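You operate a simulated robot arm through the tools that you are given. There is no shell and no other tool.

You run a simulated two-armed robot. Do the job below in one go: nothing can be reset, and whatever is moved stays where it is left.

## Task
Roll the rug on to its tube at the drag on the card.
Fine: feed bar up, clamp on, drag set, crank till the tail is in; feed bar back. Where these are worked on the way, their far stop is far enough and under half their travel is too little: feed bar.

Only the result counts: the job must be done as asked and must still hold three seconds after the hand-in. Knocking over, shifting, dropping, spilling or breaking anything else fails it.

## Robot
Two 6-joint arms with fingered hands on one trunk that stands fixed in place. Base frame: the origin is at the foot of the trunk, x ahead of it, y to its left, z up; the work surface is at about z = 0.78. Units: m, rad, N and s.
The left shoulder is at [0.07, 0.191, 0.914], the right one opposite. Payload 4.7 kg a hand.
Tool frame (each hand has its own): the origin (TCP) lies between the finger pads and is the grasp point; the fingertips stand 0.036 m ahead of it; z points along the fingers, y is the line along which they close. The gripper opens to 0.12 m. The gripper's body begins 0.042 m behind the TCP. The gripper is a hand of 5 fingers: y runs from the thumb to the fingers, the wrist lies at [-0.018, -0.113, -0.198] in the tool frame, and closing takes about 1.5 s.
Orientation is that of the tool frame in the base frame, as [roll, pitch, yaw] about the fixed x, y, z axes, in that order (R = Rz(yaw) Ry(pitch) Rx(roll)). With the fingers straight down and the wrist toward the robot, the tool's x, y and z point along [0, 1, 0], [1, 0, 0] and [0, 0, -1] of the base frame.

## Interface
- The arms move only by the tool arm_command. It takes "left_commands", "right_commands" or both (then of equal length, played together; a hand with none holds still); each is a list of rows, each an object of numbers (a shift or turn left out is 0, a gripper value left out holds the last): "dx", "dy", "dz": the shift along the base's x, y, z in cm; "rx", "ry", "rz": the turn, a rotation vector about the base's x, y, z in degrees. In form: [{"dx": .., "dy": .., "dz": .., "rx": .., "ry": .., "rz": ..}, ...]. A call has 1 to 20 rows; each row shifts and turns the commanded pose from where the row before left it. "left_fingers" and "right_fingers" are, for a hand that has rows, the opening, from 0 (shut) to 1 (fully open), set as the call begins (left out, the last holds). A row lasts 0.2 s, in which the tool goes at most 0.05 m and 0.15 rad; a call with a longer step from one row to the next is refused whole, and so is a gripper value outside its range. Where a pose cannot be reached the arm comes as near as it can. A force on the tool above 90 N (or 10 N above the force at the start of the call, whichever is more), or a blocked arm, ends the call early, and 0.2 s more pass. Each finger travels about 0.045 m/s and halts on what it meets, pressing with about 31 N; the grip force reading is that of the motor and also rises with nothing between the fingers. The clock runs only during rows and for 0.2 s after the last one: add rows that do not move to give the fingers time. The reply holds the time, the measured pose of the TCP, the force on the tool along the base axes, the opening and the grip force, in the units named above and with some noise, with the torque about the TCP (base axes, N m) and any sound that the robot's microphone picked up, and new pictures: "views" is both (left out), scene, wrist or none (wrist: the cameras of the hands that moved).
- Cameras (640 x 400 px; columns grow to the right, rows downward): "scene" is now at [0.1251, 0.0571, 1.1694]; the picture's right is [0.60, -0.80, 0.00], its down [-0.25, -0.19, -0.95] and it looks along [0.76, 0.57, -0.31] (base axes); focal length 265 px, centre (320, 200). "left" rides on the left gripper at [-0.073, -0.091, -0.143] in its tool frame; the picture's right is [-0.80, -0.28, 0.53], its down [0.53, -0.73, 0.42] and it looks along [0.27, 0.62, 0.74] (tool axes); focal length 234 px, centre (320, 200). "right" rides on the right gripper at [0.073, -0.091, -0.143] in its tool frame; the picture's right is [-0.80, 0.28, -0.53], its down [-0.53, -0.73, 0.42] and it looks along [-0.27, 0.62, 0.74] (tool axes); focal length 234 px, centre (320, 200). There is no depth. A picture from a camera that has moved, and an enlarged one, comes with that camera's place and axes in the base frame and with its lens.
- move_column(by): slides the trunk up (or, below 0, down) by that many m; the arms and the scene camera ride with it, the base frame stays. It gives what a move gives, with no picture.
- move_fingers(index, middle, ring, little, thumb_bend, thumb_turn, hand): sets how far each is bent, from 0 (flat) to 1 (curled in); at 0.3 the hand is open as for a grip, at 0.7 the pads meet at the TCP. One left out holds its place. A second passes; each finger stops where it meets its share of the squeeze, and holds until it gets a number again. A gripper value or a shape takes the hand back. It gives what a move gives, with no picture; readings hold the bend of each and the force on index, middle, ring, little, thumb and palm. thumb_turn goes from beside the hand (0) to across from the fingers (1), as for a grip.
- hand_shape(shape, hand): the hand has 5 fingers and takes this shape, open, in about a second: jaw (thumb against the fingers, like two jaws); tri (thumb and two fingers); tip (a fingertip pinch); poke (one finger out to press); point (the index stretched); flat (the hand flat); cup (the hand cupped); fist (a fist). The gripper value then closes the fingers along that shape, each until it touches; the sizes above hold for jaw. It gives what a move gives, with no picture.
- pan_tilt(pan, tilt): turns the head with the scene camera to pan (to the left, within 1.501 rad either way) and tilt (down, from -0.506 to 1.204), counted from straight ahead of the robot. It gives what a move gives, and a new picture of the scene camera.
- inspect(camera, box): a new picture of the part [left, top, right, bottom] of that camera's present view, enlarged. No time passes.
- finish_job(): hands the job in; it is judged then, once.

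Nothing tells you positions but the pictures and the camera data. Unless the task says otherwise, let go and move clear before handing in.

The tools are called after "Request:" as a command line: name --argument value ..., lists and objects as JSON in quotes. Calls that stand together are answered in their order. arm_command: Moves the arms, as the interface text tells. Its arguments: {"type":"object","properties":{"left_commands":{"type":"array"},"left_fingers":{"type":"number"},"right_commands":{"type":"array"},"right_fingers":{"type":"number"},"views":{"type":"string","enum":["both","scene","wrist","none"]}},"required":[]} The other tools are called the same way: move_column (by) slides the trunk up or down; hand_shape (shape, hand) gives the hand a shape; move_fingers (index, middle, ring, little, thumb_bend, thumb_turn, hand) moves the fingers one by one; pan_tilt (pan, tilt) turns the head that bears the scene camera; inspect (camera, box) takes an enlarged picture of a part of a camera's view; finish_job () hands the job in.

At the start:

```text
clock: 0.0
left_ee_pos: [0.4302, 0.4797, 1.1667]
left_ee_rot: [3.141, 0.001, 1.571]
left_contact_force: [0.4, -0.3, -0.3]
left_torque: [-0.05, 0.03, 0.0]
left_finger_gap: 0.1195
left_grip_force: 0.0
left_shape: jaw
left_bend: [0.3, 0.3, 0.3, 0.3, 0.3, 0.98]
left_finger forces: [0.0, 0.1, 0.0, 0.1, 0.1, 0.0]
right_ee_pos: [0.702, 0.0901, 1.1715]
right_ee_rot: [3.141, 0.001, 1.572]
right_contact_force: [0.4, 0.4, -0.3]
right_torque: [-0.01, 0.0, -0.03]
right_finger_gap: 0.1197
right_grip_force: 0.0
right_shape: jaw
right_bend: [0.3, 0.3, 0.3, 0.3, 0.3, 0.98]
right_finger forces: [0.1, 0.0, 0.1, 0.0, 0.0, 0.1]
trunk travel left (down, up): [-0.391, 0.549]
head pan, tilt: [0.649, 0.316]
```

scene: 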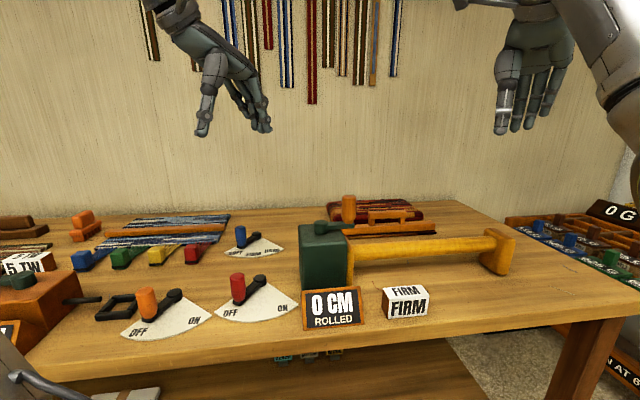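
right: 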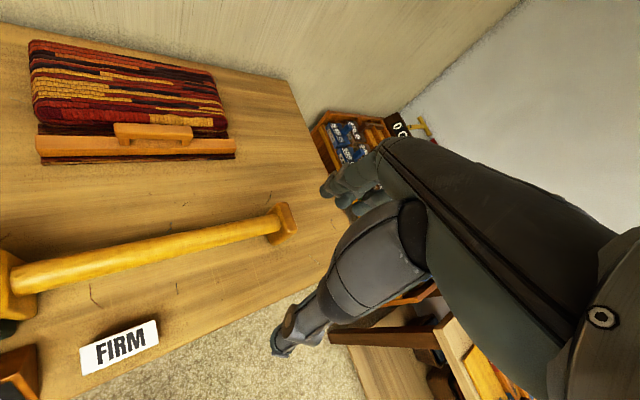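
left: 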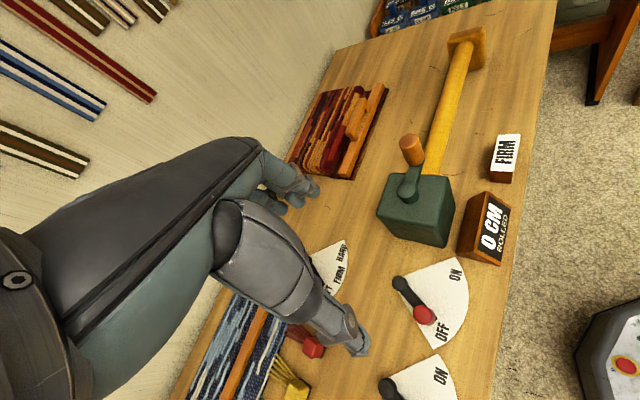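

I see a bench with a green crank box and yellow tube, two ON/OFF levers (orange and red knobs), a blue-knob drag lever, a folded rug with a bar, and a card reading FIRM. I'll zoom in on the parts before moving anything.

Request:
inspect --camera "scene" --box '[60, 200, 320, 360]'

Request:
inspect --camera "scene" --box '[280, 180, 540, 340]'

Request:
inspect --camera "left" --box '[260, 60, 560, 400]'

Request:
inspect --camera "right" --box '[0, 20, 320, 400]'

```text
2.46 times, centred on (190, 280) of scene
camera zoom: at [0.1251, 0.0571, 1.1694], right [0.6, -0.8, 0.0], down [-0.25, -0.19, -0.95], along [0.76, 0.57, -0.31], focal length 652 px, centre (640, 3)
```

zoom: 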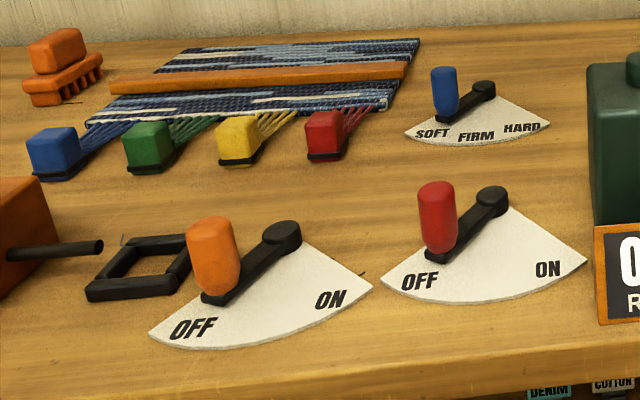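

```text
2.46 times, centred on (410, 260) of scene
camera zoom: at [0.1251, 0.0571, 1.1694], right [0.6, -0.8, 0.0], down [-0.25, -0.19, -0.95], along [0.76, 0.57, -0.31], focal length 652 px, centre (98, 52)
```

zoom: 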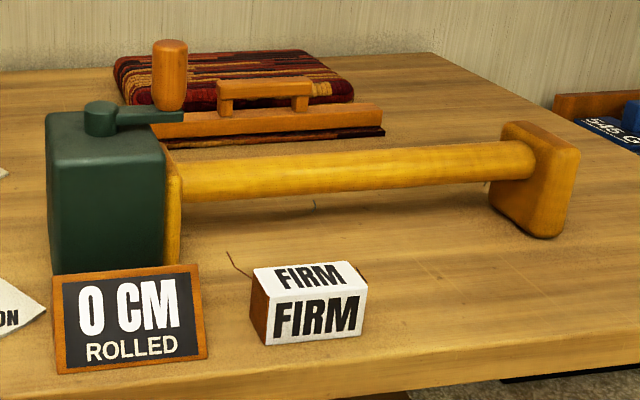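

```text
1.18 times, centred on (410, 230) of left
camera zoom: at [0.3403, 0.406, 1.3089], right [-0.28, -0.8, -0.53], down [-0.73, 0.53, -0.42], along [0.62, 0.27, -0.74], focal length 276 px, centre (214, 165)
```

zoom: 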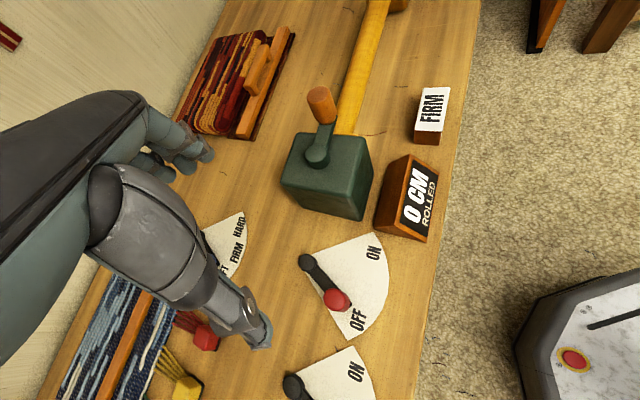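

```text
1.05 times, centred on (160, 210) of right (not enlarged: the box is as wide or as high as the picture)
camera zoom: at [0.6106, 0.1623, 1.315], right [0.28, -0.8, 0.53], down [-0.73, -0.53, -0.42], along [0.62, -0.27, -0.74], focal length 246 px, centre (488, 190)
```

zoom: 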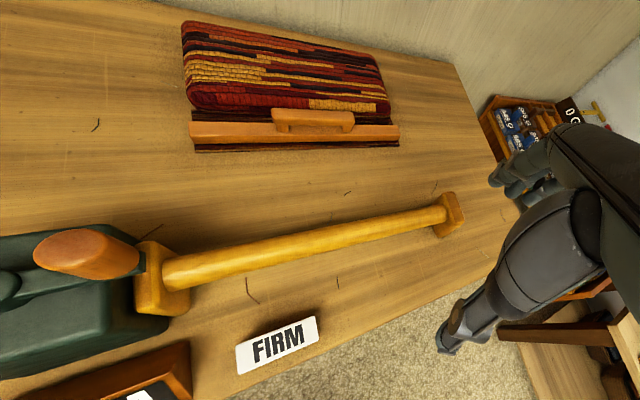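

The feed bar appears to be the orange bar with the handle on the red rug; I need to know which ON/OFF lever is the clamp. I'll look around with the head first.

Request:
pan_tilt --pan 1.2 --tilt 0.5

Request:
pan_tilt --pan 0.75 --tilt 0.75

Request:
pan_tilt --pan 0.1 --tilt 0.6

Request:
pan_tilt --pan -0.7 --tilt 0.5

```text
clock: 1.0
left_ee_pos: [0.4305, 0.4795, 1.1664]
left_ee_rot: [3.14, -0.001, 1.571]
left_contact_force: [-0.2, 0.8, -0.3]
left_torque: [0.0, 0.0, -0.02]
left_finger_gap: 0.1194
left_grip_force: 0.0
left_shape: jaw
left_bend: [0.3, 0.3, 0.3, 0.3, 0.3, 0.98]
left_finger forces: [0.1, 0.0, 0.0, 0.1, 0.0, 0.0]
right_ee_pos: [0.7015, 0.0892, 1.1709]
right_ee_rot: [3.14, 0.001, 1.57]
right_contact_force: [0.5, -0.1, -0.1]
right_torque: [0.0, 0.02, -0.02]
right_finger_gap: 0.1199
right_grip_force: 0.0
right_shape: jaw
right_bend: [0.3, 0.3, 0.3, 0.3, 0.3, 0.98]
right_finger forces: [0.0, 0.1, 0.0, 0.1, 0.0, 0.0]
trunk travel left (down, up): [-0.391, 0.549]
head pan, tilt: [1.201, 0.499]
camera scene: at [0.0837, 0.0855, 1.1525], right [0.93, -0.36, 0.0], down [-0.17, -0.45, -0.88], along [0.32, 0.82, -0.48], focal length 265 px, centre (320, 200)
```

scene: 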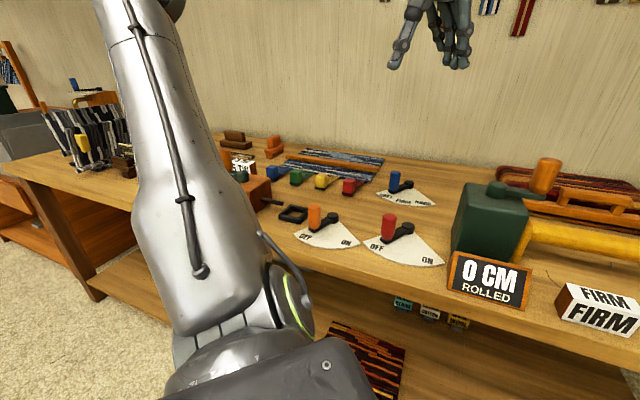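

```text
clock: 1.9
left_ee_pos: [0.43, 0.4798, 1.1661]
left_ee_rot: [3.141, -0.001, 1.573]
left_contact_force: [0.2, 0.6, 0.2]
left_torque: [0.01, -0.01, 0.04]
left_finger_gap: 0.1198
left_grip_force: 0.1
left_shape: jaw
left_bend: [0.3, 0.3, 0.3, 0.3, 0.3, 0.98]
left_finger forces: [0.0, 0.1, 0.1, 0.0, 0.0, 0.0]
right_ee_pos: [0.7019, 0.0904, 1.1707]
right_ee_rot: [3.141, -0.001, 1.571]
right_contact_force: [0.5, -0.2, 0.7]
right_torque: [-0.01, -0.01, -0.03]
right_finger_gap: 0.1196
right_grip_force: 0.1
right_shape: jaw
right_bend: [0.3, 0.3, 0.3, 0.3, 0.3, 0.98]
right_finger forces: [0.0, 0.0, 0.1, 0.0, 0.1, 0.0]
trunk travel left (down, up): [-0.391, 0.549]
head pan, tilt: [0.75, 0.75]
camera scene: at [0.1113, 0.0573, 1.1305], right [0.68, -0.73, 0.0], down [-0.5, -0.47, -0.73], along [0.53, 0.5, -0.68], focal length 265 px, centre (320, 200)
```

scene: 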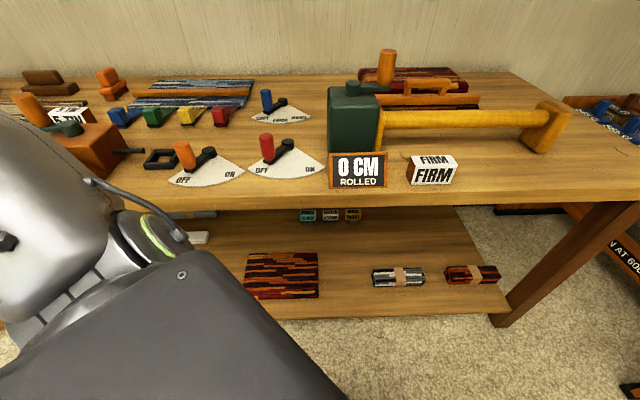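

```text
clock: 2.9
left_ee_pos: [0.4308, 0.4799, 1.1672]
left_ee_rot: [3.141, -0.001, 1.571]
left_contact_force: [-0.1, 0.8, -0.3]
left_torque: [-0.01, -0.01, 0.01]
left_finger_gap: 0.1197
left_grip_force: 0.0
left_shape: jaw
left_bend: [0.3, 0.3, 0.3, 0.3, 0.3, 0.98]
left_finger forces: [0.0, 0.1, 0.1, 0.1, 0.0, 0.0]
right_ee_pos: [0.7011, 0.0901, 1.1716]
right_ee_rot: [-3.141, 0.001, 1.57]
right_contact_force: [-0.1, -0.3, 0.0]
right_torque: [0.02, 0.02, 0.03]
right_finger_gap: 0.1194
right_grip_force: 0.0
right_shape: jaw
right_bend: [0.3, 0.3, 0.3, 0.3, 0.3, 0.98]
right_finger forces: [0.0, 0.0, 0.0, 0.0, 0.0, 0.0]
trunk travel left (down, up): [-0.391, 0.549]
head pan, tilt: [0.099, 0.6]
camera scene: at [0.1387, 0.0095, 1.1433], right [0.1, -0.99, 0.0], down [-0.56, -0.06, -0.82], along [0.82, 0.08, -0.57], focal length 265 px, centre (320, 200)
```

scene: 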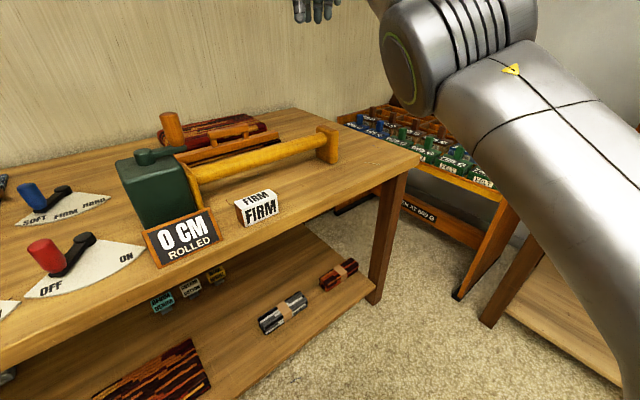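

```text
clock: 4.0
left_ee_pos: [0.4315, 0.4792, 1.1669]
left_ee_rot: [3.141, -0.001, 1.572]
left_contact_force: [-0.3, 0.5, 0.9]
left_torque: [0.0, 0.03, 0.01]
left_finger_gap: 0.1197
left_grip_force: 0.0
left_shape: jaw
left_bend: [0.3, 0.3, 0.3, 0.3, 0.3, 0.98]
left_finger forces: [0.0, 0.0, 0.0, 0.1, 0.0, 0.1]
right_ee_pos: [0.7026, 0.0897, 1.1713]
right_ee_rot: [3.141, 0.001, 1.572]
right_contact_force: [0.7, 0.8, -1.0]
right_torque: [0.01, -0.01, 0.01]
right_finger_gap: 0.1193
right_grip_force: 0.1
right_shape: jaw
right_bend: [0.3, 0.3, 0.3, 0.3, 0.3, 0.98]
right_finger forces: [0.1, 0.0, 0.1, 0.0, 0.1, 0.0]
trunk travel left (down, up): [-0.391, 0.549]
head pan, tilt: [-0.7, 0.499]
camera scene: at [0.1204, -0.0579, 1.1524], right [-0.64, -0.77, 0.0], down [-0.37, 0.31, -0.88], along [0.67, -0.56, -0.48], focal length 265 px, centre (320, 200)
```

scene: 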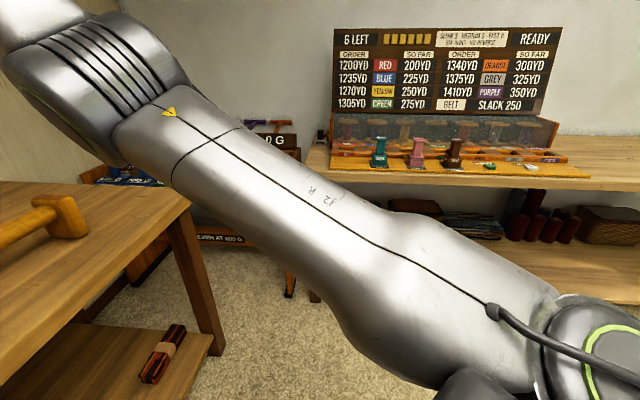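

The left machine (orange, "..TW") looks like a fringe twister, and the orange ON/OFF lever may belong to it. I'll look more closely at the left side and move the arm aside for the view.

Request:
pan_tilt --pan 1.0 --tilt 0.45

Request:
inspect --camera "scene" --box '[160, 150, 400, 300]'

Request:
pan_tilt --pan 1.4 --tilt 0.3

Request:
pan_tilt --pan 0.7 --tilt -0.3

```text
clock: 5.8
left_ee_pos: [0.4299, 0.479, 1.1671]
left_ee_rot: [3.141, -0.001, 1.571]
left_contact_force: [-0.5, -0.4, 0.3]
left_torque: [0.0, 0.01, 0.0]
left_finger_gap: 0.1197
left_grip_force: 0.1
left_shape: jaw
left_bend: [0.3, 0.3, 0.3, 0.3, 0.3, 0.98]
left_finger forces: [0.0, 0.1, 0.0, 0.0, 0.1, 0.0]
right_ee_pos: [0.7018, 0.0905, 1.1726]
right_ee_rot: [-3.14, 0.0, 1.569]
right_contact_force: [0.0, 0.0, -1.0]
right_torque: [-0.01, 0.02, 0.01]
right_finger_gap: 0.1194
right_grip_force: 0.0
right_shape: jaw
right_bend: [0.3, 0.3, 0.3, 0.3, 0.3, 0.98]
right_finger forces: [0.1, 0.1, 0.1, 0.1, 0.1, 0.0]
trunk travel left (down, up): [-0.391, 0.549]
head pan, tilt: [1.0, 0.45]
camera scene: at [0.1004, 0.078, 1.1569], right [0.84, -0.54, 0.0], down [-0.24, -0.37, -0.9], along [0.49, 0.76, -0.44], focal length 265 px, centre (320, 200)
```

scene: 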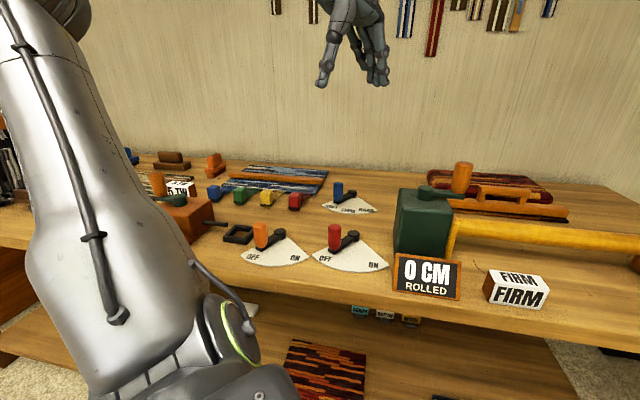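

```text
2.67 times, centred on (280, 225) of scene
camera zoom: at [0.1004, 0.078, 1.1569], right [0.84, -0.54, 0.0], down [-0.24, -0.37, -0.9], along [0.49, 0.76, -0.44], focal length 706 px, centre (427, 133)
```

zoom: 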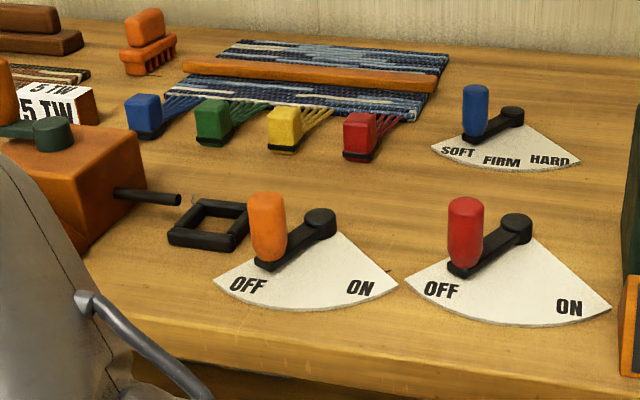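

```text
clock: 6.6
left_ee_pos: [0.431, 0.4789, 1.1665]
left_ee_rot: [3.141, 0.0, 1.571]
left_contact_force: [-0.1, 0.3, -0.3]
left_torque: [0.01, -0.02, -0.02]
left_finger_gap: 0.1194
left_grip_force: 0.2
left_shape: jaw
left_bend: [0.3, 0.3, 0.3, 0.3, 0.3, 0.98]
left_finger forces: [0.0, 0.0, 0.0, 0.1, 0.0, 0.1]
right_ee_pos: [0.7031, 0.0901, 1.1712]
right_ee_rot: [-3.14, 0.0, 1.572]
right_contact_force: [-0.6, 0.7, -0.8]
right_torque: [0.0, 0.0, -0.04]
right_finger_gap: 0.1196
right_grip_force: 0.1
right_shape: jaw
right_bend: [0.3, 0.3, 0.3, 0.3, 0.3, 0.98]
right_finger forces: [0.0, 0.0, 0.1, 0.0, 0.1, 0.0]
trunk travel left (down, up): [-0.391, 0.549]
head pan, tilt: [1.4, 0.3]
camera scene: at [0.0667, 0.0927, 1.1708], right [0.99, -0.17, 0.0], down [-0.05, -0.29, -0.96], along [0.16, 0.94, -0.3], focal length 265 px, centre (320, 200)
```

scene: 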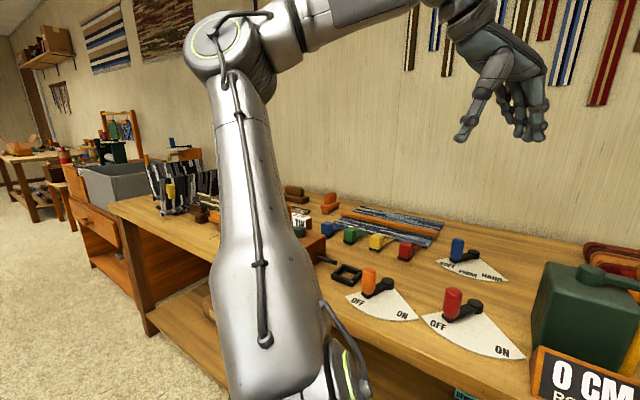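

```text
clock: 7.7
left_ee_pos: [0.431, 0.4784, 1.1668]
left_ee_rot: [-3.141, 0.0, 1.571]
left_contact_force: [-0.1, 0.3, -1.5]
left_torque: [-0.01, 0.0, 0.01]
left_finger_gap: 0.1195
left_grip_force: 0.0
left_shape: jaw
left_bend: [0.3, 0.3, 0.3, 0.3, 0.3, 0.98]
left_finger forces: [0.1, 0.0, 0.0, 0.0, 0.0, 0.0]
right_ee_pos: [0.7009, 0.0896, 1.1709]
right_ee_rot: [-3.141, -0.001, 1.571]
right_contact_force: [-1.5, -0.1, 0.6]
right_torque: [0.0, 0.03, -0.04]
right_finger_gap: 0.1197
right_grip_force: 0.0
right_shape: jaw
right_bend: [0.3, 0.3, 0.3, 0.3, 0.3, 0.98]
right_finger forces: [0.0, 0.0, 0.0, 0.0, 0.0, 0.0]
trunk travel left (down, up): [-0.391, 0.549]
head pan, tilt: [0.7, -0.3]
camera scene: at [0.1109, 0.0514, 1.224], right [0.64, -0.76, 0.0], down [0.23, 0.19, -0.96], along [0.73, 0.62, 0.29], focal length 265 px, centre (320, 200)
```

scene: 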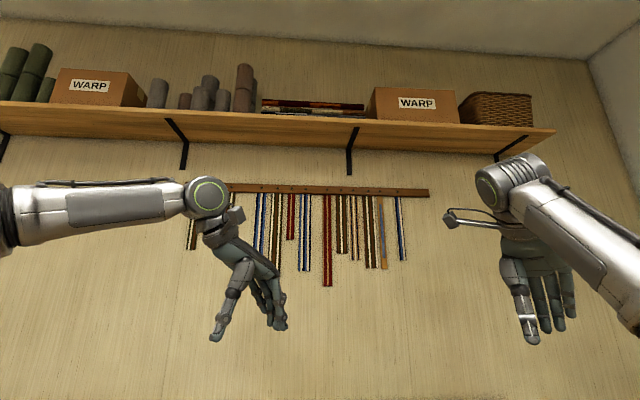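

The red lever sits right beside the green roller and in line with the blue drag lever, so I take red as the clamp; the orange lever belongs to the orange twister. I'll move the right arm clear and bring the left hand, turned to match the bench, above the feed-bar handle (about [0.90, 0.37]).

Request:
arm_command --right_commands '[{"dx": -2, "dy": -4}, {"dx": -2, "dy": -4}, {"dx": -2, "dy": -4}, {"dx": -2, "dy": -4}, {"dx": -2, "dy": -4}, {"dx": -2, "dy": -4}, {"dx": -2, "dy": -4}]' --views "none"

Request:
arm_command --left_commands '[{"dx": 4, "dy": -1, "rz": 7.5}, {"dx": 4, "dy": -1, "rz": 7.5}, {"dx": 4, "dy": -1, "rz": 7.5}, {"dx": 4, "dy": -1, "rz": 7.5}, {"dx": 4, "dy": -1, "rz": 7.5}, {"dx": 4, "dy": -1, "rz": 7.5}, {"dx": 4, "dy": -1}, {"dx": 4, "dy": -1}, {"dx": 4, "dy": -1}, {"dx": 4, "dy": -1}]' --views "wrist"

Request:
pan_tilt --pan 0.55 --tilt 0.4

```text
clock: 9.3
left_ee_pos: [0.4304, 0.4776, 1.1674]
left_ee_rot: [3.141, -0.001, 1.57]
left_contact_force: [0.6, 0.0, -1.0]
left_torque: [0.01, -0.02, 0.0]
left_finger_gap: 0.1197
left_grip_force: 0.1
left_shape: jaw
left_bend: [0.3, 0.3, 0.3, 0.3, 0.3, 0.98]
left_finger forces: [0.1, 0.0, 0.0, 0.1, 0.0, 0.0]
right_ee_pos: [0.7206, -0.1353, 1.2722]
right_ee_rot: [3.141, -0.002, 1.57]
right_contact_force: [-1.3, -0.7, -0.1]
right_torque: [0.03, -0.03, -0.01]
right_finger_gap: 0.1192
right_grip_force: 0.0
right_shape: jaw
right_bend: [0.3, 0.3, 0.3, 0.3, 0.3, 0.98]
right_finger forces: [0.1, 0.0, 0.0, 0.0, 0.1, 0.0]
right hand out of reach, approached as far as the arm can: row 1, 2, 3, 4, 5, 6, 7
trunk travel left (down, up): [-0.391, 0.549]
head pan, tilt: [0.7, -0.3]
```

```text
clock: 11.5
left_ee_pos: [0.5607, 0.5906, 1.0215]
left_ee_rot: [-3.141, 0.002, 2.357]
left_contact_force: [0.9, -0.7, -0.6]
left_torque: [-0.02, 0.01, -0.03]
left_finger_gap: 0.1198
left_grip_force: 0.1
left_shape: jaw
left_bend: [0.3, 0.3, 0.3, 0.3, 0.3, 0.98]
left_finger forces: [0.0, 0.0, 0.0, 0.0, 0.1, 0.1]
left hand out of reach, approached as far as the arm can: row 1, 2, 3, 4, 5, 6, 7, 8, 9, 10
right_ee_pos: [0.7223, -0.1328, 1.2711]
right_ee_rot: [-3.139, -0.001, 1.57]
right_contact_force: [-0.8, -0.1, 0.6]
right_torque: [-0.02, -0.01, 0.0]
right_finger_gap: 0.1195
right_grip_force: 0.1
right_shape: jaw
right_bend: [0.3, 0.3, 0.3, 0.3, 0.3, 0.98]
right_finger forces: [0.1, 0.0, 0.0, 0.0, 0.0, 0.0]
trunk travel left (down, up): [-0.391, 0.549]
head pan, tilt: [0.7, -0.3]
camera left: at [0.5471, 0.4748, 1.1641], right [0.37, -0.77, -0.52], down [-0.89, -0.14, -0.43], along [0.25, 0.63, -0.74], focal length 234 px, centre (320, 200)
```

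left: 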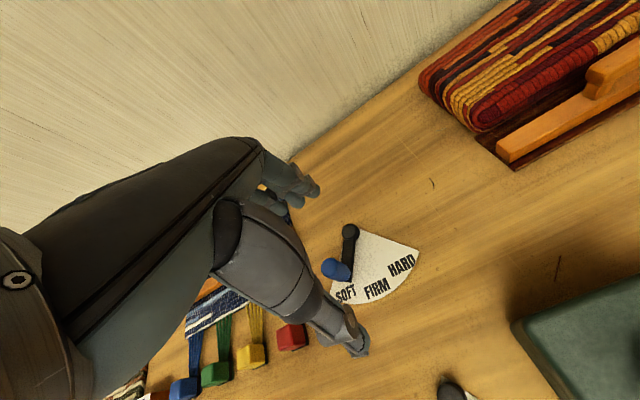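

```text
clock: 12.6
left_ee_pos: [0.5589, 0.5908, 1.0223]
left_ee_rot: [3.141, 0.001, 2.355]
left_contact_force: [0.0, 0.0, 0.2]
left_torque: [0.01, 0.01, -0.01]
left_finger_gap: 0.1199
left_grip_force: 0.0
left_shape: jaw
left_bend: [0.3, 0.3, 0.3, 0.3, 0.3, 0.98]
left_finger forces: [0.0, 0.1, 0.0, 0.0, 0.1, 0.1]
right_ee_pos: [0.7206, -0.1335, 1.2698]
right_ee_rot: [-3.141, 0.0, 1.571]
right_contact_force: [-0.1, -0.1, -0.1]
right_torque: [0.01, 0.01, 0.0]
right_finger_gap: 0.1197
right_grip_force: 0.1
right_shape: jaw
right_bend: [0.3, 0.3, 0.3, 0.3, 0.3, 0.98]
right_finger forces: [0.1, 0.0, 0.0, 0.0, 0.0, 0.0]
trunk travel left (down, up): [-0.391, 0.549]
head pan, tilt: [0.55, 0.4]
camera scene: at [0.1297, 0.049, 1.1617], right [0.52, -0.85, 0.0], down [-0.33, -0.2, -0.92], along [0.79, 0.48, -0.39], focal length 265 px, centre (320, 200)
```

scene: 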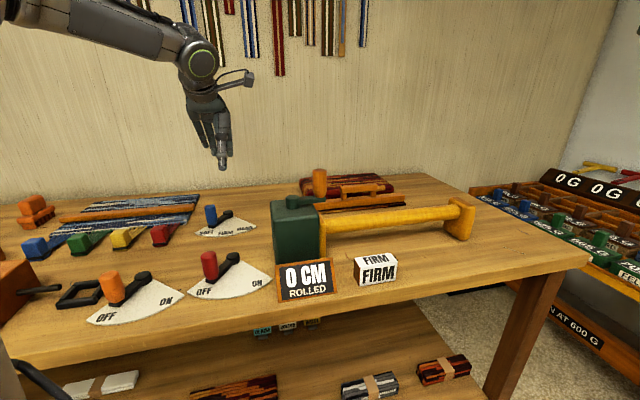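

Both arms ended up at the limit of their reach at this trunk height. I'll raise the trunk and test where the left hand can go.

Request:
move_column --by 0.25

Request:
arm_command --left_commands '[{"dx": 0, "dy": 0, "dz": 0}]' --views "none"

Request:
arm_command --left_commands '[{"dx": 3, "dy": -2, "dz": -2}, {"dx": 3, "dy": -2, "dz": -2}, {"dx": 3, "dy": -2, "dz": -2}]' --views "none"

```text
clock: 15.2
left_ee_pos: [0.5594, 0.59, 1.2726]
left_ee_rot: [-3.141, 0.0, 2.353]
left_contact_force: [0.1, 0.5, 1.2]
left_torque: [0.04, -0.02, 0.02]
left_finger_gap: 0.1197
left_grip_force: 0.0
left_shape: jaw
left_bend: [0.3, 0.3, 0.3, 0.3, 0.3, 0.98]
left_finger forces: [0.1, 0.0, 0.0, 0.1, 0.0, 0.1]
right_ee_pos: [0.7212, -0.1345, 1.5204]
right_ee_rot: [-3.141, -0.001, 1.572]
right_contact_force: [0.2, -0.6, 0.2]
right_torque: [-0.01, 0.0, 0.0]
right_finger_gap: 0.1196
right_grip_force: 0.2
right_shape: jaw
right_bend: [0.3, 0.3, 0.3, 0.3, 0.3, 0.98]
right_finger forces: [0.1, 0.0, 0.0, 0.0, 0.0, 0.0]
trunk travel left (down, up): [-0.641, 0.299]
head pan, tilt: [0.55, 0.4]
```

```text
clock: 15.6
left_ee_pos: [0.5598, 0.5899, 1.2723]
left_ee_rot: [3.14, 0.003, 2.354]
left_contact_force: [-0.6, 0.4, 0.3]
left_torque: [0.0, 0.03, 0.01]
left_finger_gap: 0.1201
left_grip_force: 0.1
left_shape: jaw
left_bend: [0.3, 0.3, 0.3, 0.3, 0.3, 0.98]
left_finger forces: [0.0, 0.0, 0.1, 0.0, 0.1, 0.0]
right_ee_pos: [0.7206, -0.1334, 1.5208]
right_ee_rot: [-3.14, 0.0, 1.571]
right_contact_force: [1.4, 0.7, 0.9]
right_torque: [-0.02, 0.0, 0.0]
right_finger_gap: 0.1197
right_grip_force: 0.1
right_shape: jaw
right_bend: [0.3, 0.3, 0.3, 0.3, 0.3, 0.98]
right_finger forces: [0.0, 0.2, 0.1, 0.1, 0.0, 0.0]
trunk travel left (down, up): [-0.641, 0.299]
head pan, tilt: [0.55, 0.4]
```

```text
clock: 16.4
left_ee_pos: [0.5704, 0.5813, 1.1977]
left_ee_rot: [3.141, 0.005, 2.356]
left_contact_force: [-0.8, -0.9, 0.1]
left_torque: [0.01, -0.02, 0.03]
left_finger_gap: 0.1199
left_grip_force: 0.0
left_shape: jaw
left_bend: [0.3, 0.3, 0.3, 0.3, 0.3, 0.98]
left_finger forces: [0.1, 0.1, 0.1, 0.1, 0.0, 0.0]
left hand out of reach, approached as far as the arm can: row 1, 2, 3
right_ee_pos: [0.7219, -0.1336, 1.52]
right_ee_rot: [3.141, -0.001, 1.57]
right_contact_force: [0.1, -0.3, -0.1]
right_torque: [0.02, 0.0, -0.01]
right_finger_gap: 0.1196
right_grip_force: 0.1
right_shape: jaw
right_bend: [0.3, 0.3, 0.3, 0.3, 0.3, 0.98]
right_finger forces: [0.0, 0.0, 0.0, 0.1, 0.0, 0.0]
trunk travel left (down, up): [-0.641, 0.299]
head pan, tilt: [0.55, 0.4]
```

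The turned wrist seems to limit reach, so I'll return to the default yaw and test again toward the handle.

Request:
arm_command --left_commands '[{"rz": -7.5}, {"rz": -7.5}, {"rz": -7.5}, {"rz": -7.5}, {"rz": -7.5}, {"rz": -7.5}, {"dx": 3, "dy": -2, "dz": -2}, {"dx": 3, "dy": -2, "dz": -2}, {"dx": 3, "dy": -2, "dz": -2}, {"dx": 3, "dy": -2, "dz": -2}]' --views "none"

Request:
arm_command --left_commands '[{"dx": 3, "dy": -2, "dz": -2}, {"dx": 3, "dy": -2, "dz": -2}, {"dx": 3, "dy": -2, "dz": -2}, {"dx": 3, "dy": -2, "dz": -2}]' --views "both"

```text
clock: 18.6
left_ee_pos: [0.6174, 0.5361, 1.1194]
left_ee_rot: [3.14, 0.001, 1.568]
left_contact_force: [0.6, 0.3, 0.1]
left_torque: [0.02, 0.01, 0.02]
left_finger_gap: 0.1199
left_grip_force: 0.1
left_shape: jaw
left_bend: [0.3, 0.3, 0.3, 0.3, 0.3, 0.98]
left_finger forces: [0.0, 0.0, 0.1, 0.0, 0.0, 0.1]
left hand out of reach, approached as far as the arm can: row 8, 9, 10
right_ee_pos: [0.7234, -0.1342, 1.5199]
right_ee_rot: [-3.139, -0.001, 1.571]
right_contact_force: [0.7, -1.0, -0.3]
right_torque: [0.03, 0.06, -0.03]
right_finger_gap: 0.1198
right_grip_force: 0.1
right_shape: jaw
right_bend: [0.3, 0.3, 0.3, 0.3, 0.3, 0.98]
right_finger forces: [0.0, 0.0, 0.0, 0.0, 0.0, 0.1]
trunk travel left (down, up): [-0.641, 0.299]
head pan, tilt: [0.55, 0.4]
```

```text
clock: 19.6
left_ee_pos: [0.6051, 0.5296, 1.0682]
left_ee_rot: [3.139, 0.003, 1.568]
left_contact_force: [-0.3, -0.3, 1.0]
left_torque: [-0.02, 0.02, -0.01]
left_finger_gap: 0.12
left_grip_force: 0.0
left_shape: jaw
left_bend: [0.3, 0.3, 0.3, 0.3, 0.3, 0.98]
left_finger forces: [0.1, 0.1, 0.1, 0.0, 0.0, 0.1]
left hand out of reach, approached as far as the arm can: row 1, 2, 3, 4
right_ee_pos: [0.7211, -0.1333, 1.5211]
right_ee_rot: [3.14, 0.0, 1.572]
right_contact_force: [0.5, -0.7, 0.6]
right_torque: [0.02, 0.01, -0.01]
right_finger_gap: 0.1196
right_grip_force: 0.1
right_shape: jaw
right_bend: [0.3, 0.3, 0.3, 0.3, 0.3, 0.98]
right_finger forces: [0.1, 0.1, 0.0, 0.0, 0.0, 0.0]
trunk travel left (down, up): [-0.641, 0.299]
head pan, tilt: [0.55, 0.4]
camera scene: at [0.1299, 0.0494, 1.4116], right [0.52, -0.85, 0.0], down [-0.33, -0.2, -0.92], along [0.79, 0.48, -0.39], focal length 265 px, centre (320, 200)
camera left: at [0.5151, 0.4567, 1.2116], right [-0.28, -0.81, -0.52], down [-0.73, 0.53, -0.43], along [0.62, 0.26, -0.74], focal length 234 px, centre (320, 200)
```

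scene: 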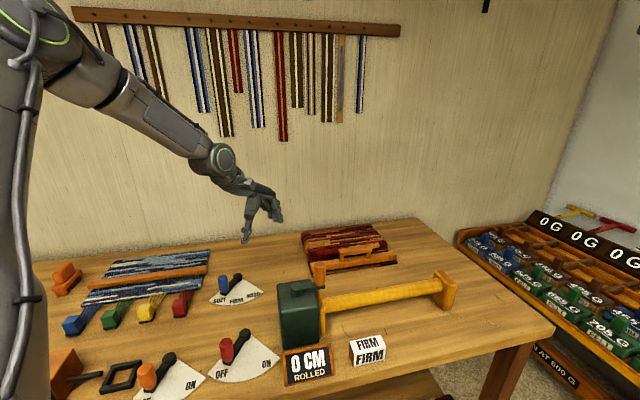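
left: 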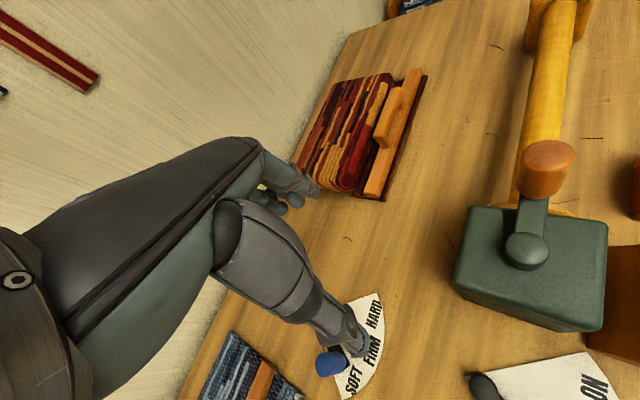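

The left arm is limited somewhere not obvious, so I'll probe along single directions.

Request:
arm_command --left_commands '[{"dx": 4}, {"dx": 4}]' --views "none"

Request:
arm_command --left_commands '[{"dy": -4}, {"dy": -4}]' --views "none"

Request:
arm_command --left_commands '[{"dz": 4}, {"dz": 4}]' --views "none"

```text
clock: 20.1
left_ee_pos: [0.6188, 0.5493, 1.0805]
left_ee_rot: [3.14, 0.005, 1.568]
left_contact_force: [-1.4, 1.8, 0.4]
left_torque: [0.05, 0.0, -0.03]
left_finger_gap: 0.1199
left_grip_force: 0.0
left_shape: jaw
left_bend: [0.3, 0.3, 0.3, 0.3, 0.3, 0.98]
left_finger forces: [0.1, 0.0, 0.1, 0.0, 0.1, 0.1]
left hand out of reach, approached as far as the arm can: row 1, 2
right_ee_pos: [0.721, -0.1331, 1.5206]
right_ee_rot: [-3.141, -0.002, 1.569]
right_contact_force: [-0.6, -0.1, 0.8]
right_torque: [-0.02, -0.05, -0.04]
right_finger_gap: 0.1197
right_grip_force: 0.0
right_shape: jaw
right_bend: [0.3, 0.3, 0.3, 0.3, 0.3, 0.98]
right_finger forces: [0.1, 0.0, 0.0, 0.1, 0.1, 0.0]
trunk travel left (down, up): [-0.641, 0.299]
head pan, tilt: [0.55, 0.4]
```

```text
clock: 20.8
left_ee_pos: [0.5855, 0.4911, 1.0886]
left_ee_rot: [3.137, 0.003, 1.569]
left_contact_force: [0.5, 0.0, 1.1]
left_torque: [0.0, -0.04, 0.02]
left_finger_gap: 0.1198
left_grip_force: 0.0
left_shape: jaw
left_bend: [0.3, 0.3, 0.3, 0.3, 0.3, 0.98]
left_finger forces: [0.0, 0.0, 0.0, 0.1, 0.0, 0.0]
left hand out of reach, approached as far as the arm can: row 1, 2
right_ee_pos: [0.7205, -0.1345, 1.522]
right_ee_rot: [-3.141, -0.001, 1.569]
right_contact_force: [0.6, -0.6, -1.2]
right_torque: [0.03, 0.0, 0.03]
right_finger_gap: 0.1197
right_grip_force: 0.1
right_shape: jaw
right_bend: [0.3, 0.3, 0.3, 0.3, 0.3, 0.98]
right_finger forces: [0.1, 0.0, 0.1, 0.0, 0.1, 0.0]
trunk travel left (down, up): [-0.641, 0.299]
head pan, tilt: [0.55, 0.4]
```

```text
clock: 21.4
left_ee_pos: [0.5858, 0.4851, 1.1663]
left_ee_rot: [3.139, 0.002, 1.569]
left_contact_force: [0.2, -0.7, 0.5]
left_torque: [0.02, 0.03, -0.02]
left_finger_gap: 0.1199
left_grip_force: 0.1
left_shape: jaw
left_bend: [0.3, 0.3, 0.3, 0.3, 0.3, 0.98]
left_finger forces: [0.0, 0.0, 0.1, 0.1, 0.0, 0.0]
right_ee_pos: [0.7209, -0.1354, 1.5224]
right_ee_rot: [-3.14, -0.001, 1.572]
right_contact_force: [0.3, 0.0, -0.1]
right_torque: [0.02, 0.02, 0.03]
right_finger_gap: 0.1196
right_grip_force: 0.1
right_shape: jaw
right_bend: [0.3, 0.3, 0.3, 0.3, 0.3, 0.98]
right_finger forces: [0.1, 0.0, 0.0, 0.0, 0.0, 0.0]
trunk travel left (down, up): [-0.641, 0.299]
head pan, tilt: [0.55, 0.4]
```

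The gap seems to depend on the wrist's height relative to the shoulder. I'll raise the trunk further and try reaching down steeply instead.

Request:
move_column --by 0.28

Request:
arm_command --left_commands '[{"dz": -4}, {"dz": -4}, {"dz": -4}, {"dz": -4}, {"dz": -4}, {"dz": -4}]' --views "none"

```text
clock: 24.2
left_ee_pos: [0.5874, 0.4883, 1.4447]
left_ee_rot: [3.14, 0.003, 1.57]
left_contact_force: [1.1, -0.1, 0.3]
left_torque: [0.0, -0.01, 0.01]
left_finger_gap: 0.1196
left_grip_force: 0.0
left_shape: jaw
left_bend: [0.3, 0.3, 0.3, 0.3, 0.3, 0.98]
left_finger forces: [0.0, 0.0, 0.0, 0.0, 0.0, 0.0]
right_ee_pos: [0.7222, -0.1332, 1.8004]
right_ee_rot: [3.141, 0.0, 1.571]
right_contact_force: [-0.8, -0.5, 0.6]
right_torque: [0.01, -0.03, 0.03]
right_finger_gap: 0.1197
right_grip_force: 0.2
right_shape: jaw
right_bend: [0.3, 0.3, 0.3, 0.3, 0.3, 0.98]
right_finger forces: [0.1, 0.0, 0.0, 0.0, 0.0, 0.0]
trunk travel left (down, up): [-0.921, 0.019]
head pan, tilt: [0.55, 0.4]
```

```text
clock: 25.8
left_ee_pos: [0.5375, 0.534, 1.2213]
left_ee_rot: [-3.039, 0.044, 1.868]
left_contact_force: [-0.4, -0.8, 0.0]
left_torque: [0.05, 0.01, -0.01]
left_finger_gap: 0.1197
left_grip_force: 0.1
left_shape: jaw
left_bend: [0.3, 0.3, 0.3, 0.3, 0.3, 0.98]
left_finger forces: [0.0, 0.0, 0.0, 0.0, 0.1, 0.1]
left hand out of reach, approached as far as the arm can: row 2, 3, 4, 5, 6
right_ee_pos: [0.7219, -0.1336, 1.801]
right_ee_rot: [-3.141, 0.0, 1.571]
right_contact_force: [-0.1, -0.7, 0.0]
right_torque: [-0.02, -0.01, -0.03]
right_finger_gap: 0.1197
right_grip_force: 0.1
right_shape: jaw
right_bend: [0.3, 0.3, 0.3, 0.3, 0.3, 0.98]
right_finger forces: [0.0, 0.0, 0.1, 0.0, 0.1, 0.1]
trunk travel left (down, up): [-0.921, 0.019]
head pan, tilt: [0.55, 0.4]
stopped in row 6 (left hand): the arm was blocked; the commanded pose is now the measured one
```

The arm got blocked with the wrist below the shoulder, so the reachable region has the wrist above the shoulder. I'll look at the arm's actual posture before deciding on the trunk height.

Request:
pan_tilt --pan 1.1 --tilt 0.3

Request:
pan_tilt --pan -0.9 --tilt 0.0

```text
clock: 26.8
left_ee_pos: [0.537, 0.5343, 1.2206]
left_ee_rot: [-3.037, 0.044, 1.868]
left_contact_force: [-0.6, -0.5, -0.1]
left_torque: [0.01, 0.0, 0.0]
left_finger_gap: 0.1198
left_grip_force: 0.1
left_shape: jaw
left_bend: [0.3, 0.3, 0.3, 0.3, 0.3, 0.98]
left_finger forces: [0.0, 0.1, 0.0, 0.2, 0.0, 0.0]
right_ee_pos: [0.7217, -0.1325, 1.8017]
right_ee_rot: [-3.141, 0.001, 1.57]
right_contact_force: [-0.5, 0.1, 0.3]
right_torque: [-0.03, 0.01, -0.02]
right_finger_gap: 0.1199
right_grip_force: 0.0
right_shape: jaw
right_bend: [0.3, 0.3, 0.3, 0.3, 0.3, 0.98]
right_finger forces: [0.0, 0.1, 0.1, 0.0, 0.0, 0.1]
trunk travel left (down, up): [-0.921, 0.019]
head pan, tilt: [1.1, 0.3]
camera scene: at [0.0935, 0.0838, 1.7008], right [0.89, -0.45, 0.0], down [-0.13, -0.26, -0.96], along [0.43, 0.85, -0.3], focal length 265 px, centre (320, 200)
```

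scene: 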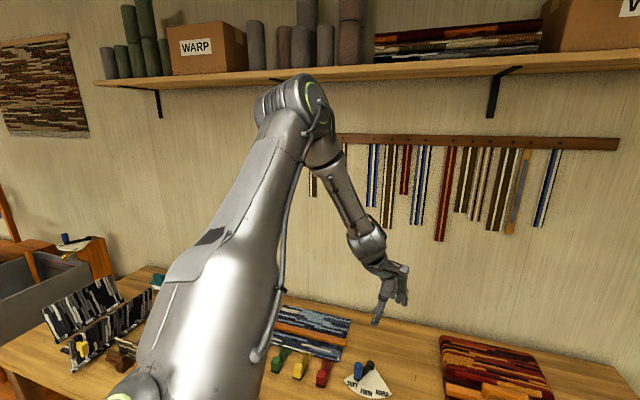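

```text
clock: 28.7
left_ee_pos: [0.5371, 0.534, 1.2207]
left_ee_rot: [-3.037, 0.045, 1.867]
left_contact_force: [-0.4, -0.1, -0.5]
left_torque: [-0.03, 0.03, 0.0]
left_finger_gap: 0.1198
left_grip_force: 0.0
left_shape: jaw
left_bend: [0.3, 0.3, 0.3, 0.3, 0.3, 0.98]
left_finger forces: [0.1, 0.0, 0.0, 0.0, 0.2, 0.0]
right_ee_pos: [0.7215, -0.1333, 1.8008]
right_ee_rot: [-3.141, -0.001, 1.572]
right_contact_force: [-0.6, -0.1, 0.6]
right_torque: [-0.02, -0.01, 0.0]
right_finger_gap: 0.1194
right_grip_force: 0.1
right_shape: jaw
right_bend: [0.3, 0.3, 0.3, 0.3, 0.3, 0.98]
right_finger forces: [0.0, 0.0, 0.0, 0.1, 0.0, 0.0]
trunk travel left (down, up): [-0.921, 0.019]
head pan, tilt: [-0.901, 0.0]
camera scene: at [0.1069, -0.0699, 1.7286], right [-0.78, -0.62, 0.0], down [0.0, 0.0, -1.0], along [0.62, -0.78, 0.0], focal length 265 px, centre (320, 200)
```

scene: 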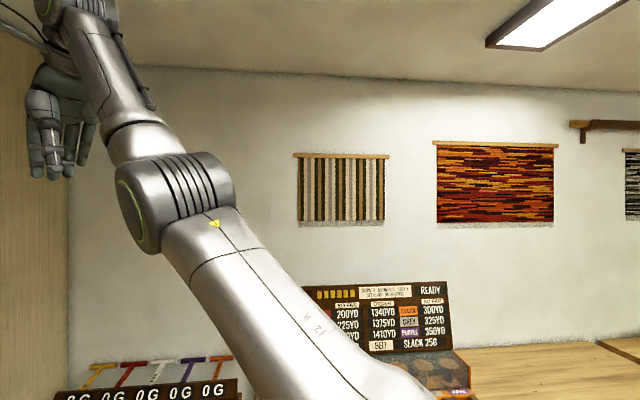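

I'll undo the tilt, bring the left hand back to its starting posture relative to the shoulder, then lower the trunk and probe there.

Request:
arm_command --left_commands '[{"dx": 1, "dy": -1, "dz": 4}, {"dx": 1, "dy": -1, "dz": 4, "rx": 1.4, "ry": -1.6, "rz": -5.7}, {"dx": 1, "dy": -1, "dz": 4, "rx": 1.4, "ry": -1.6, "rz": -5.7}, {"dx": 1, "dy": -1, "dz": 4, "rx": 1.3, "ry": -1.7, "rz": -5.6}, {"dz": 4}]' --views "none"

Request:
arm_command --left_commands '[{"dx": -3, "dz": 4.5}, {"dx": -3, "dz": 4.5}, {"dx": -3, "dz": 4.5}, {"dx": -3, "dz": 4.5}, {"dx": -3, "dz": 4.5}, {"dz": 4.5}]' --views "none"

Request:
arm_command --left_commands '[{"dx": 4}, {"dx": 4}, {"dx": 4}, {"dx": 4}]' --views "none"

Request:
arm_command --left_commands '[{"dy": -4}, {"dy": -4}, {"dy": -4}, {"dy": -4}]' --views "none"

```text
clock: 29.9
left_ee_pos: [0.5777, 0.4932, 1.4238]
left_ee_rot: [-3.134, -0.014, 1.569]
left_contact_force: [-0.6, 0.5, -0.4]
left_torque: [0.03, -0.02, 0.0]
left_finger_gap: 0.1201
left_grip_force: 0.1
left_shape: jaw
left_bend: [0.3, 0.3, 0.3, 0.3, 0.3, 0.98]
left_finger forces: [0.0, 0.1, 0.0, 0.0, 0.1, 0.0]
right_ee_pos: [0.7202, -0.1354, 1.8013]
right_ee_rot: [3.141, -0.003, 1.572]
right_contact_force: [0.0, 0.0, -0.1]
right_torque: [-0.01, -0.05, -0.01]
right_finger_gap: 0.1196
right_grip_force: 0.0
right_shape: jaw
right_bend: [0.3, 0.3, 0.3, 0.3, 0.3, 0.98]
right_finger forces: [0.1, 0.0, 0.0, 0.0, 0.1, 0.0]
trunk travel left (down, up): [-0.921, 0.019]
head pan, tilt: [-0.901, 0.0]
```

```text
refused: row 1 steps farther than a row can; nothing moved
```

```text
clock: 30.9
left_ee_pos: [0.6211, 0.551, 1.4201]
left_ee_rot: [-3.136, -0.012, 1.569]
left_contact_force: [-0.3, 0.2, -0.1]
left_torque: [0.0, 0.03, -0.01]
left_finger_gap: 0.12
left_grip_force: 0.1
left_shape: jaw
left_bend: [0.3, 0.3, 0.3, 0.3, 0.3, 0.98]
left_finger forces: [0.0, 0.0, 0.0, 0.0, 0.0, 0.0]
left hand out of reach, approached as far as the arm can: row 1, 2, 3, 4
right_ee_pos: [0.7235, -0.1337, 1.8007]
right_ee_rot: [-3.139, -0.001, 1.57]
right_contact_force: [0.7, 0.3, 0.2]
right_torque: [0.0, -0.03, -0.03]
right_finger_gap: 0.1195
right_grip_force: 0.1
right_shape: jaw
right_bend: [0.3, 0.3, 0.3, 0.3, 0.3, 0.98]
right_finger forces: [0.1, 0.0, 0.0, 0.0, 0.0, 0.0]
trunk travel left (down, up): [-0.921, 0.019]
head pan, tilt: [-0.901, 0.0]
```

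```text
clock: 31.9
left_ee_pos: [0.5457, 0.4389, 1.4248]
left_ee_rot: [-3.134, -0.013, 1.569]
left_contact_force: [-0.5, 0.8, 0.0]
left_torque: [0.04, 0.0, -0.03]
left_finger_gap: 0.12
left_grip_force: 0.1
left_shape: jaw
left_bend: [0.3, 0.3, 0.3, 0.3, 0.3, 0.98]
left_finger forces: [0.0, 0.0, 0.1, 0.0, 0.1, 0.0]
left hand out of reach, approached as far as the arm can: row 1, 2, 3, 4
right_ee_pos: [0.7208, -0.1342, 1.8014]
right_ee_rot: [-3.14, -0.001, 1.572]
right_contact_force: [0.3, -0.5, 0.1]
right_torque: [0.01, -0.01, -0.02]
right_finger_gap: 0.1197
right_grip_force: 0.2
right_shape: jaw
right_bend: [0.3, 0.3, 0.3, 0.3, 0.3, 0.98]
right_finger forces: [0.0, 0.0, 0.0, 0.2, 0.0, 0.0]
trunk travel left (down, up): [-0.921, 0.019]
head pan, tilt: [-0.901, 0.0]
```

The left arm sits against a base-joint limit (a flat boundary facing right), so it can work the levers and crank side but not the feed bar. I'll park the left hand aside and test whether the right arm can stretch to the handle with the hand tilted forward, high in the air first.

Request:
arm_command --left_commands '[{"dx": -3, "dy": 3, "dz": 2}, {"dx": -3, "dy": 3, "dz": 2}, {"dx": -3, "dy": 3, "dz": 2}, {"dx": -2, "dy": 3, "dz": 2}]' --views "none"

Request:
arm_command --right_commands '[{"dz": -4, "dy": 2, "rz": 6.5}, {"dz": -4, "dy": 2, "rz": 6.5}, {"dz": -4, "dy": 2, "rz": 7}, {"dz": -4, "dy": 2, "rz": 7}, {"dz": -4, "dy": 2, "rz": 7}, {"dz": -4, "dy": 2}]' --views "none"

```text
clock: 32.9
left_ee_pos: [0.4992, 0.4917, 1.477]
left_ee_rot: [-3.134, -0.017, 1.571]
left_contact_force: [-0.1, -1.1, 1.0]
left_torque: [0.05, 0.06, 0.0]
left_finger_gap: 0.1199
left_grip_force: 0.1
left_shape: jaw
left_bend: [0.3, 0.3, 0.3, 0.3, 0.3, 0.98]
left_finger forces: [0.0, 0.1, 0.0, 0.0, 0.1, 0.0]
left hand out of reach, approached as far as the arm can: row 2, 3, 4
right_ee_pos: [0.7221, -0.1404, 1.7997]
right_ee_rot: [3.142, -0.004, 1.569]
right_contact_force: [0.3, -1.1, -0.7]
right_torque: [0.03, 0.03, 0.02]
right_finger_gap: 0.1196
right_grip_force: 0.1
right_shape: jaw
right_bend: [0.3, 0.3, 0.3, 0.3, 0.3, 0.98]
right_finger forces: [0.0, 0.0, 0.1, 0.1, 0.1, 0.1]
trunk travel left (down, up): [-0.921, 0.019]
head pan, tilt: [-0.901, 0.0]
```

```text
clock: 34.3
left_ee_pos: [0.4979, 0.4953, 1.4749]
left_ee_rot: [-3.133, -0.014, 1.568]
left_contact_force: [0.4, 0.8, -0.1]
left_torque: [-0.04, 0.01, 0.0]
left_finger_gap: 0.1199
left_grip_force: 0.0
left_shape: jaw
left_bend: [0.3, 0.3, 0.3, 0.3, 0.3, 0.98]
left_finger forces: [0.0, 0.1, 0.0, 0.0, 0.0, 0.0]
right_ee_pos: [0.7489, -0.0093, 1.5715]
right_ee_rot: [-3.14, 0.0, 2.162]
right_contact_force: [-0.1, -0.4, 0.1]
right_torque: [-0.01, 0.06, -0.02]
right_finger_gap: 0.1195
right_grip_force: 0.1
right_shape: jaw
right_bend: [0.3, 0.3, 0.3, 0.3, 0.3, 0.98]
right_finger forces: [0.0, 0.1, 0.1, 0.0, 0.0, 0.1]
right hand out of reach, approached as far as the arm can: row 1, 2, 3
trunk travel left (down, up): [-0.921, 0.019]
head pan, tilt: [-0.901, 0.0]
```

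The right arm moves freely here. I'll pitch its hand forward and stretch it toward the handle's x-y, still high up.

Request:
arm_command --right_commands '[{"dx": 1, "dy": 3, "dz": -3, "rx": 4.2, "ry": -6.2}, {"dx": 1, "dy": 3, "dz": -3, "rx": 4.2, "ry": -6.2}, {"dx": 1, "dy": 3, "dz": -3, "rx": 4.2, "ry": -6.2}, {"dx": 1, "dy": 3, "dz": -3, "rx": 4.2, "ry": -6.2}, {"dx": 1, "dy": 3, "dz": -3, "rx": 4.2, "ry": -6.2}, {"dx": 1, "dy": 3, "dz": -3, "rx": 4.2, "ry": -6.2}]' --views "none"

Request:
arm_command --right_commands '[{"dx": 1.5, "dy": 3, "dz": -2}, {"dx": 1.5, "dy": 3, "dz": -2}, {"dx": 1.5, "dy": 3, "dz": -2}, {"dx": 1.5, "dy": 3, "dz": -2}, {"dx": 1.5, "dy": 3}]' --views "none"

Request:
pan_tilt --pan 0.3 --tilt 0.4

```text
clock: 35.7
left_ee_pos: [0.497, 0.4967, 1.4751]
left_ee_rot: [-3.133, -0.011, 1.569]
left_contact_force: [0.0, -0.6, 0.0]
left_torque: [0.01, 0.0, 0.02]
left_finger_gap: 0.1201
left_grip_force: 0.0
left_shape: jaw
left_bend: [0.3, 0.3, 0.3, 0.3, 0.3, 0.98]
left_finger forces: [0.0, 0.0, 0.0, 0.0, 0.0, 0.0]
right_ee_pos: [0.8098, 0.1745, 1.3927]
right_ee_rot: [2.357, 0.001, 2.162]
right_contact_force: [0.3, 0.8, 1.0]
right_torque: [-0.02, 0.02, -0.03]
right_finger_gap: 0.1198
right_grip_force: 0.0
right_shape: jaw
right_bend: [0.3, 0.3, 0.3, 0.3, 0.3, 0.98]
right_finger forces: [0.0, 0.1, 0.0, 0.0, 0.0, 0.0]
trunk travel left (down, up): [-0.921, 0.019]
head pan, tilt: [-0.901, 0.0]
```

```text
clock: 36.9
left_ee_pos: [0.4947, 0.499, 1.4741]
left_ee_rot: [-3.137, -0.011, 1.569]
left_contact_force: [-1.2, 0.5, -0.8]
left_torque: [-0.04, -0.06, 0.0]
left_finger_gap: 0.1198
left_grip_force: 0.2
left_shape: jaw
left_bend: [0.3, 0.3, 0.3, 0.3, 0.3, 0.98]
left_finger forces: [0.0, 0.1, 0.0, 0.0, 0.0, 0.0]
right_ee_pos: [0.8751, 0.3127, 1.3118]
right_ee_rot: [2.36, -0.001, 2.163]
right_contact_force: [-0.9, -2.0, -9.5]
right_torque: [0.58, -0.39, 0.09]
right_finger_gap: 0.1195
right_grip_force: 0.0
right_shape: jaw
right_bend: [0.3, 0.3, 0.3, 0.3, 0.3, 0.98]
right_finger forces: [0.1, 0.0, 0.0, 0.1, 0.0, 0.0]
right hand out of reach, approached as far as the arm can: row 5
trunk travel left (down, up): [-0.921, 0.019]
head pan, tilt: [-0.901, 0.0]
```

```text
clock: 38.3
left_ee_pos: [0.497, 0.496, 1.4753]
left_ee_rot: [-3.133, -0.014, 1.569]
left_contact_force: [-0.8, -0.5, 0.1]
left_torque: [0.0, -0.02, -0.01]
left_finger_gap: 0.1198
left_grip_force: 0.1
left_shape: jaw
left_bend: [0.3, 0.3, 0.3, 0.3, 0.3, 0.98]
left_finger forces: [0.0, 0.1, 0.0, 0.1, 0.0, 0.0]
right_ee_pos: [0.8783, 0.3129, 1.3205]
right_ee_rot: [2.346, -0.002, 2.171]
right_contact_force: [0.4, -0.3, -0.7]
right_torque: [-0.02, 0.0, 0.0]
right_finger_gap: 0.1201
right_grip_force: 0.1
right_shape: jaw
right_bend: [0.3, 0.3, 0.3, 0.3, 0.3, 0.98]
right_finger forces: [0.0, 0.1, 0.0, 0.0, 0.0, 0.1]
trunk travel left (down, up): [-0.921, 0.019]
head pan, tilt: [0.3, 0.4]
camera scene: at [0.1393, 0.0283, 1.6916], right [0.29, -0.96, 0.0], down [-0.37, -0.12, -0.92], along [0.88, 0.27, -0.39], focal length 265 px, centre (320, 200)
```

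scene: 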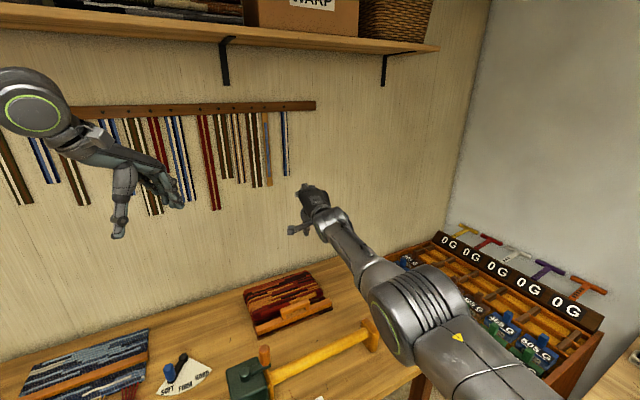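

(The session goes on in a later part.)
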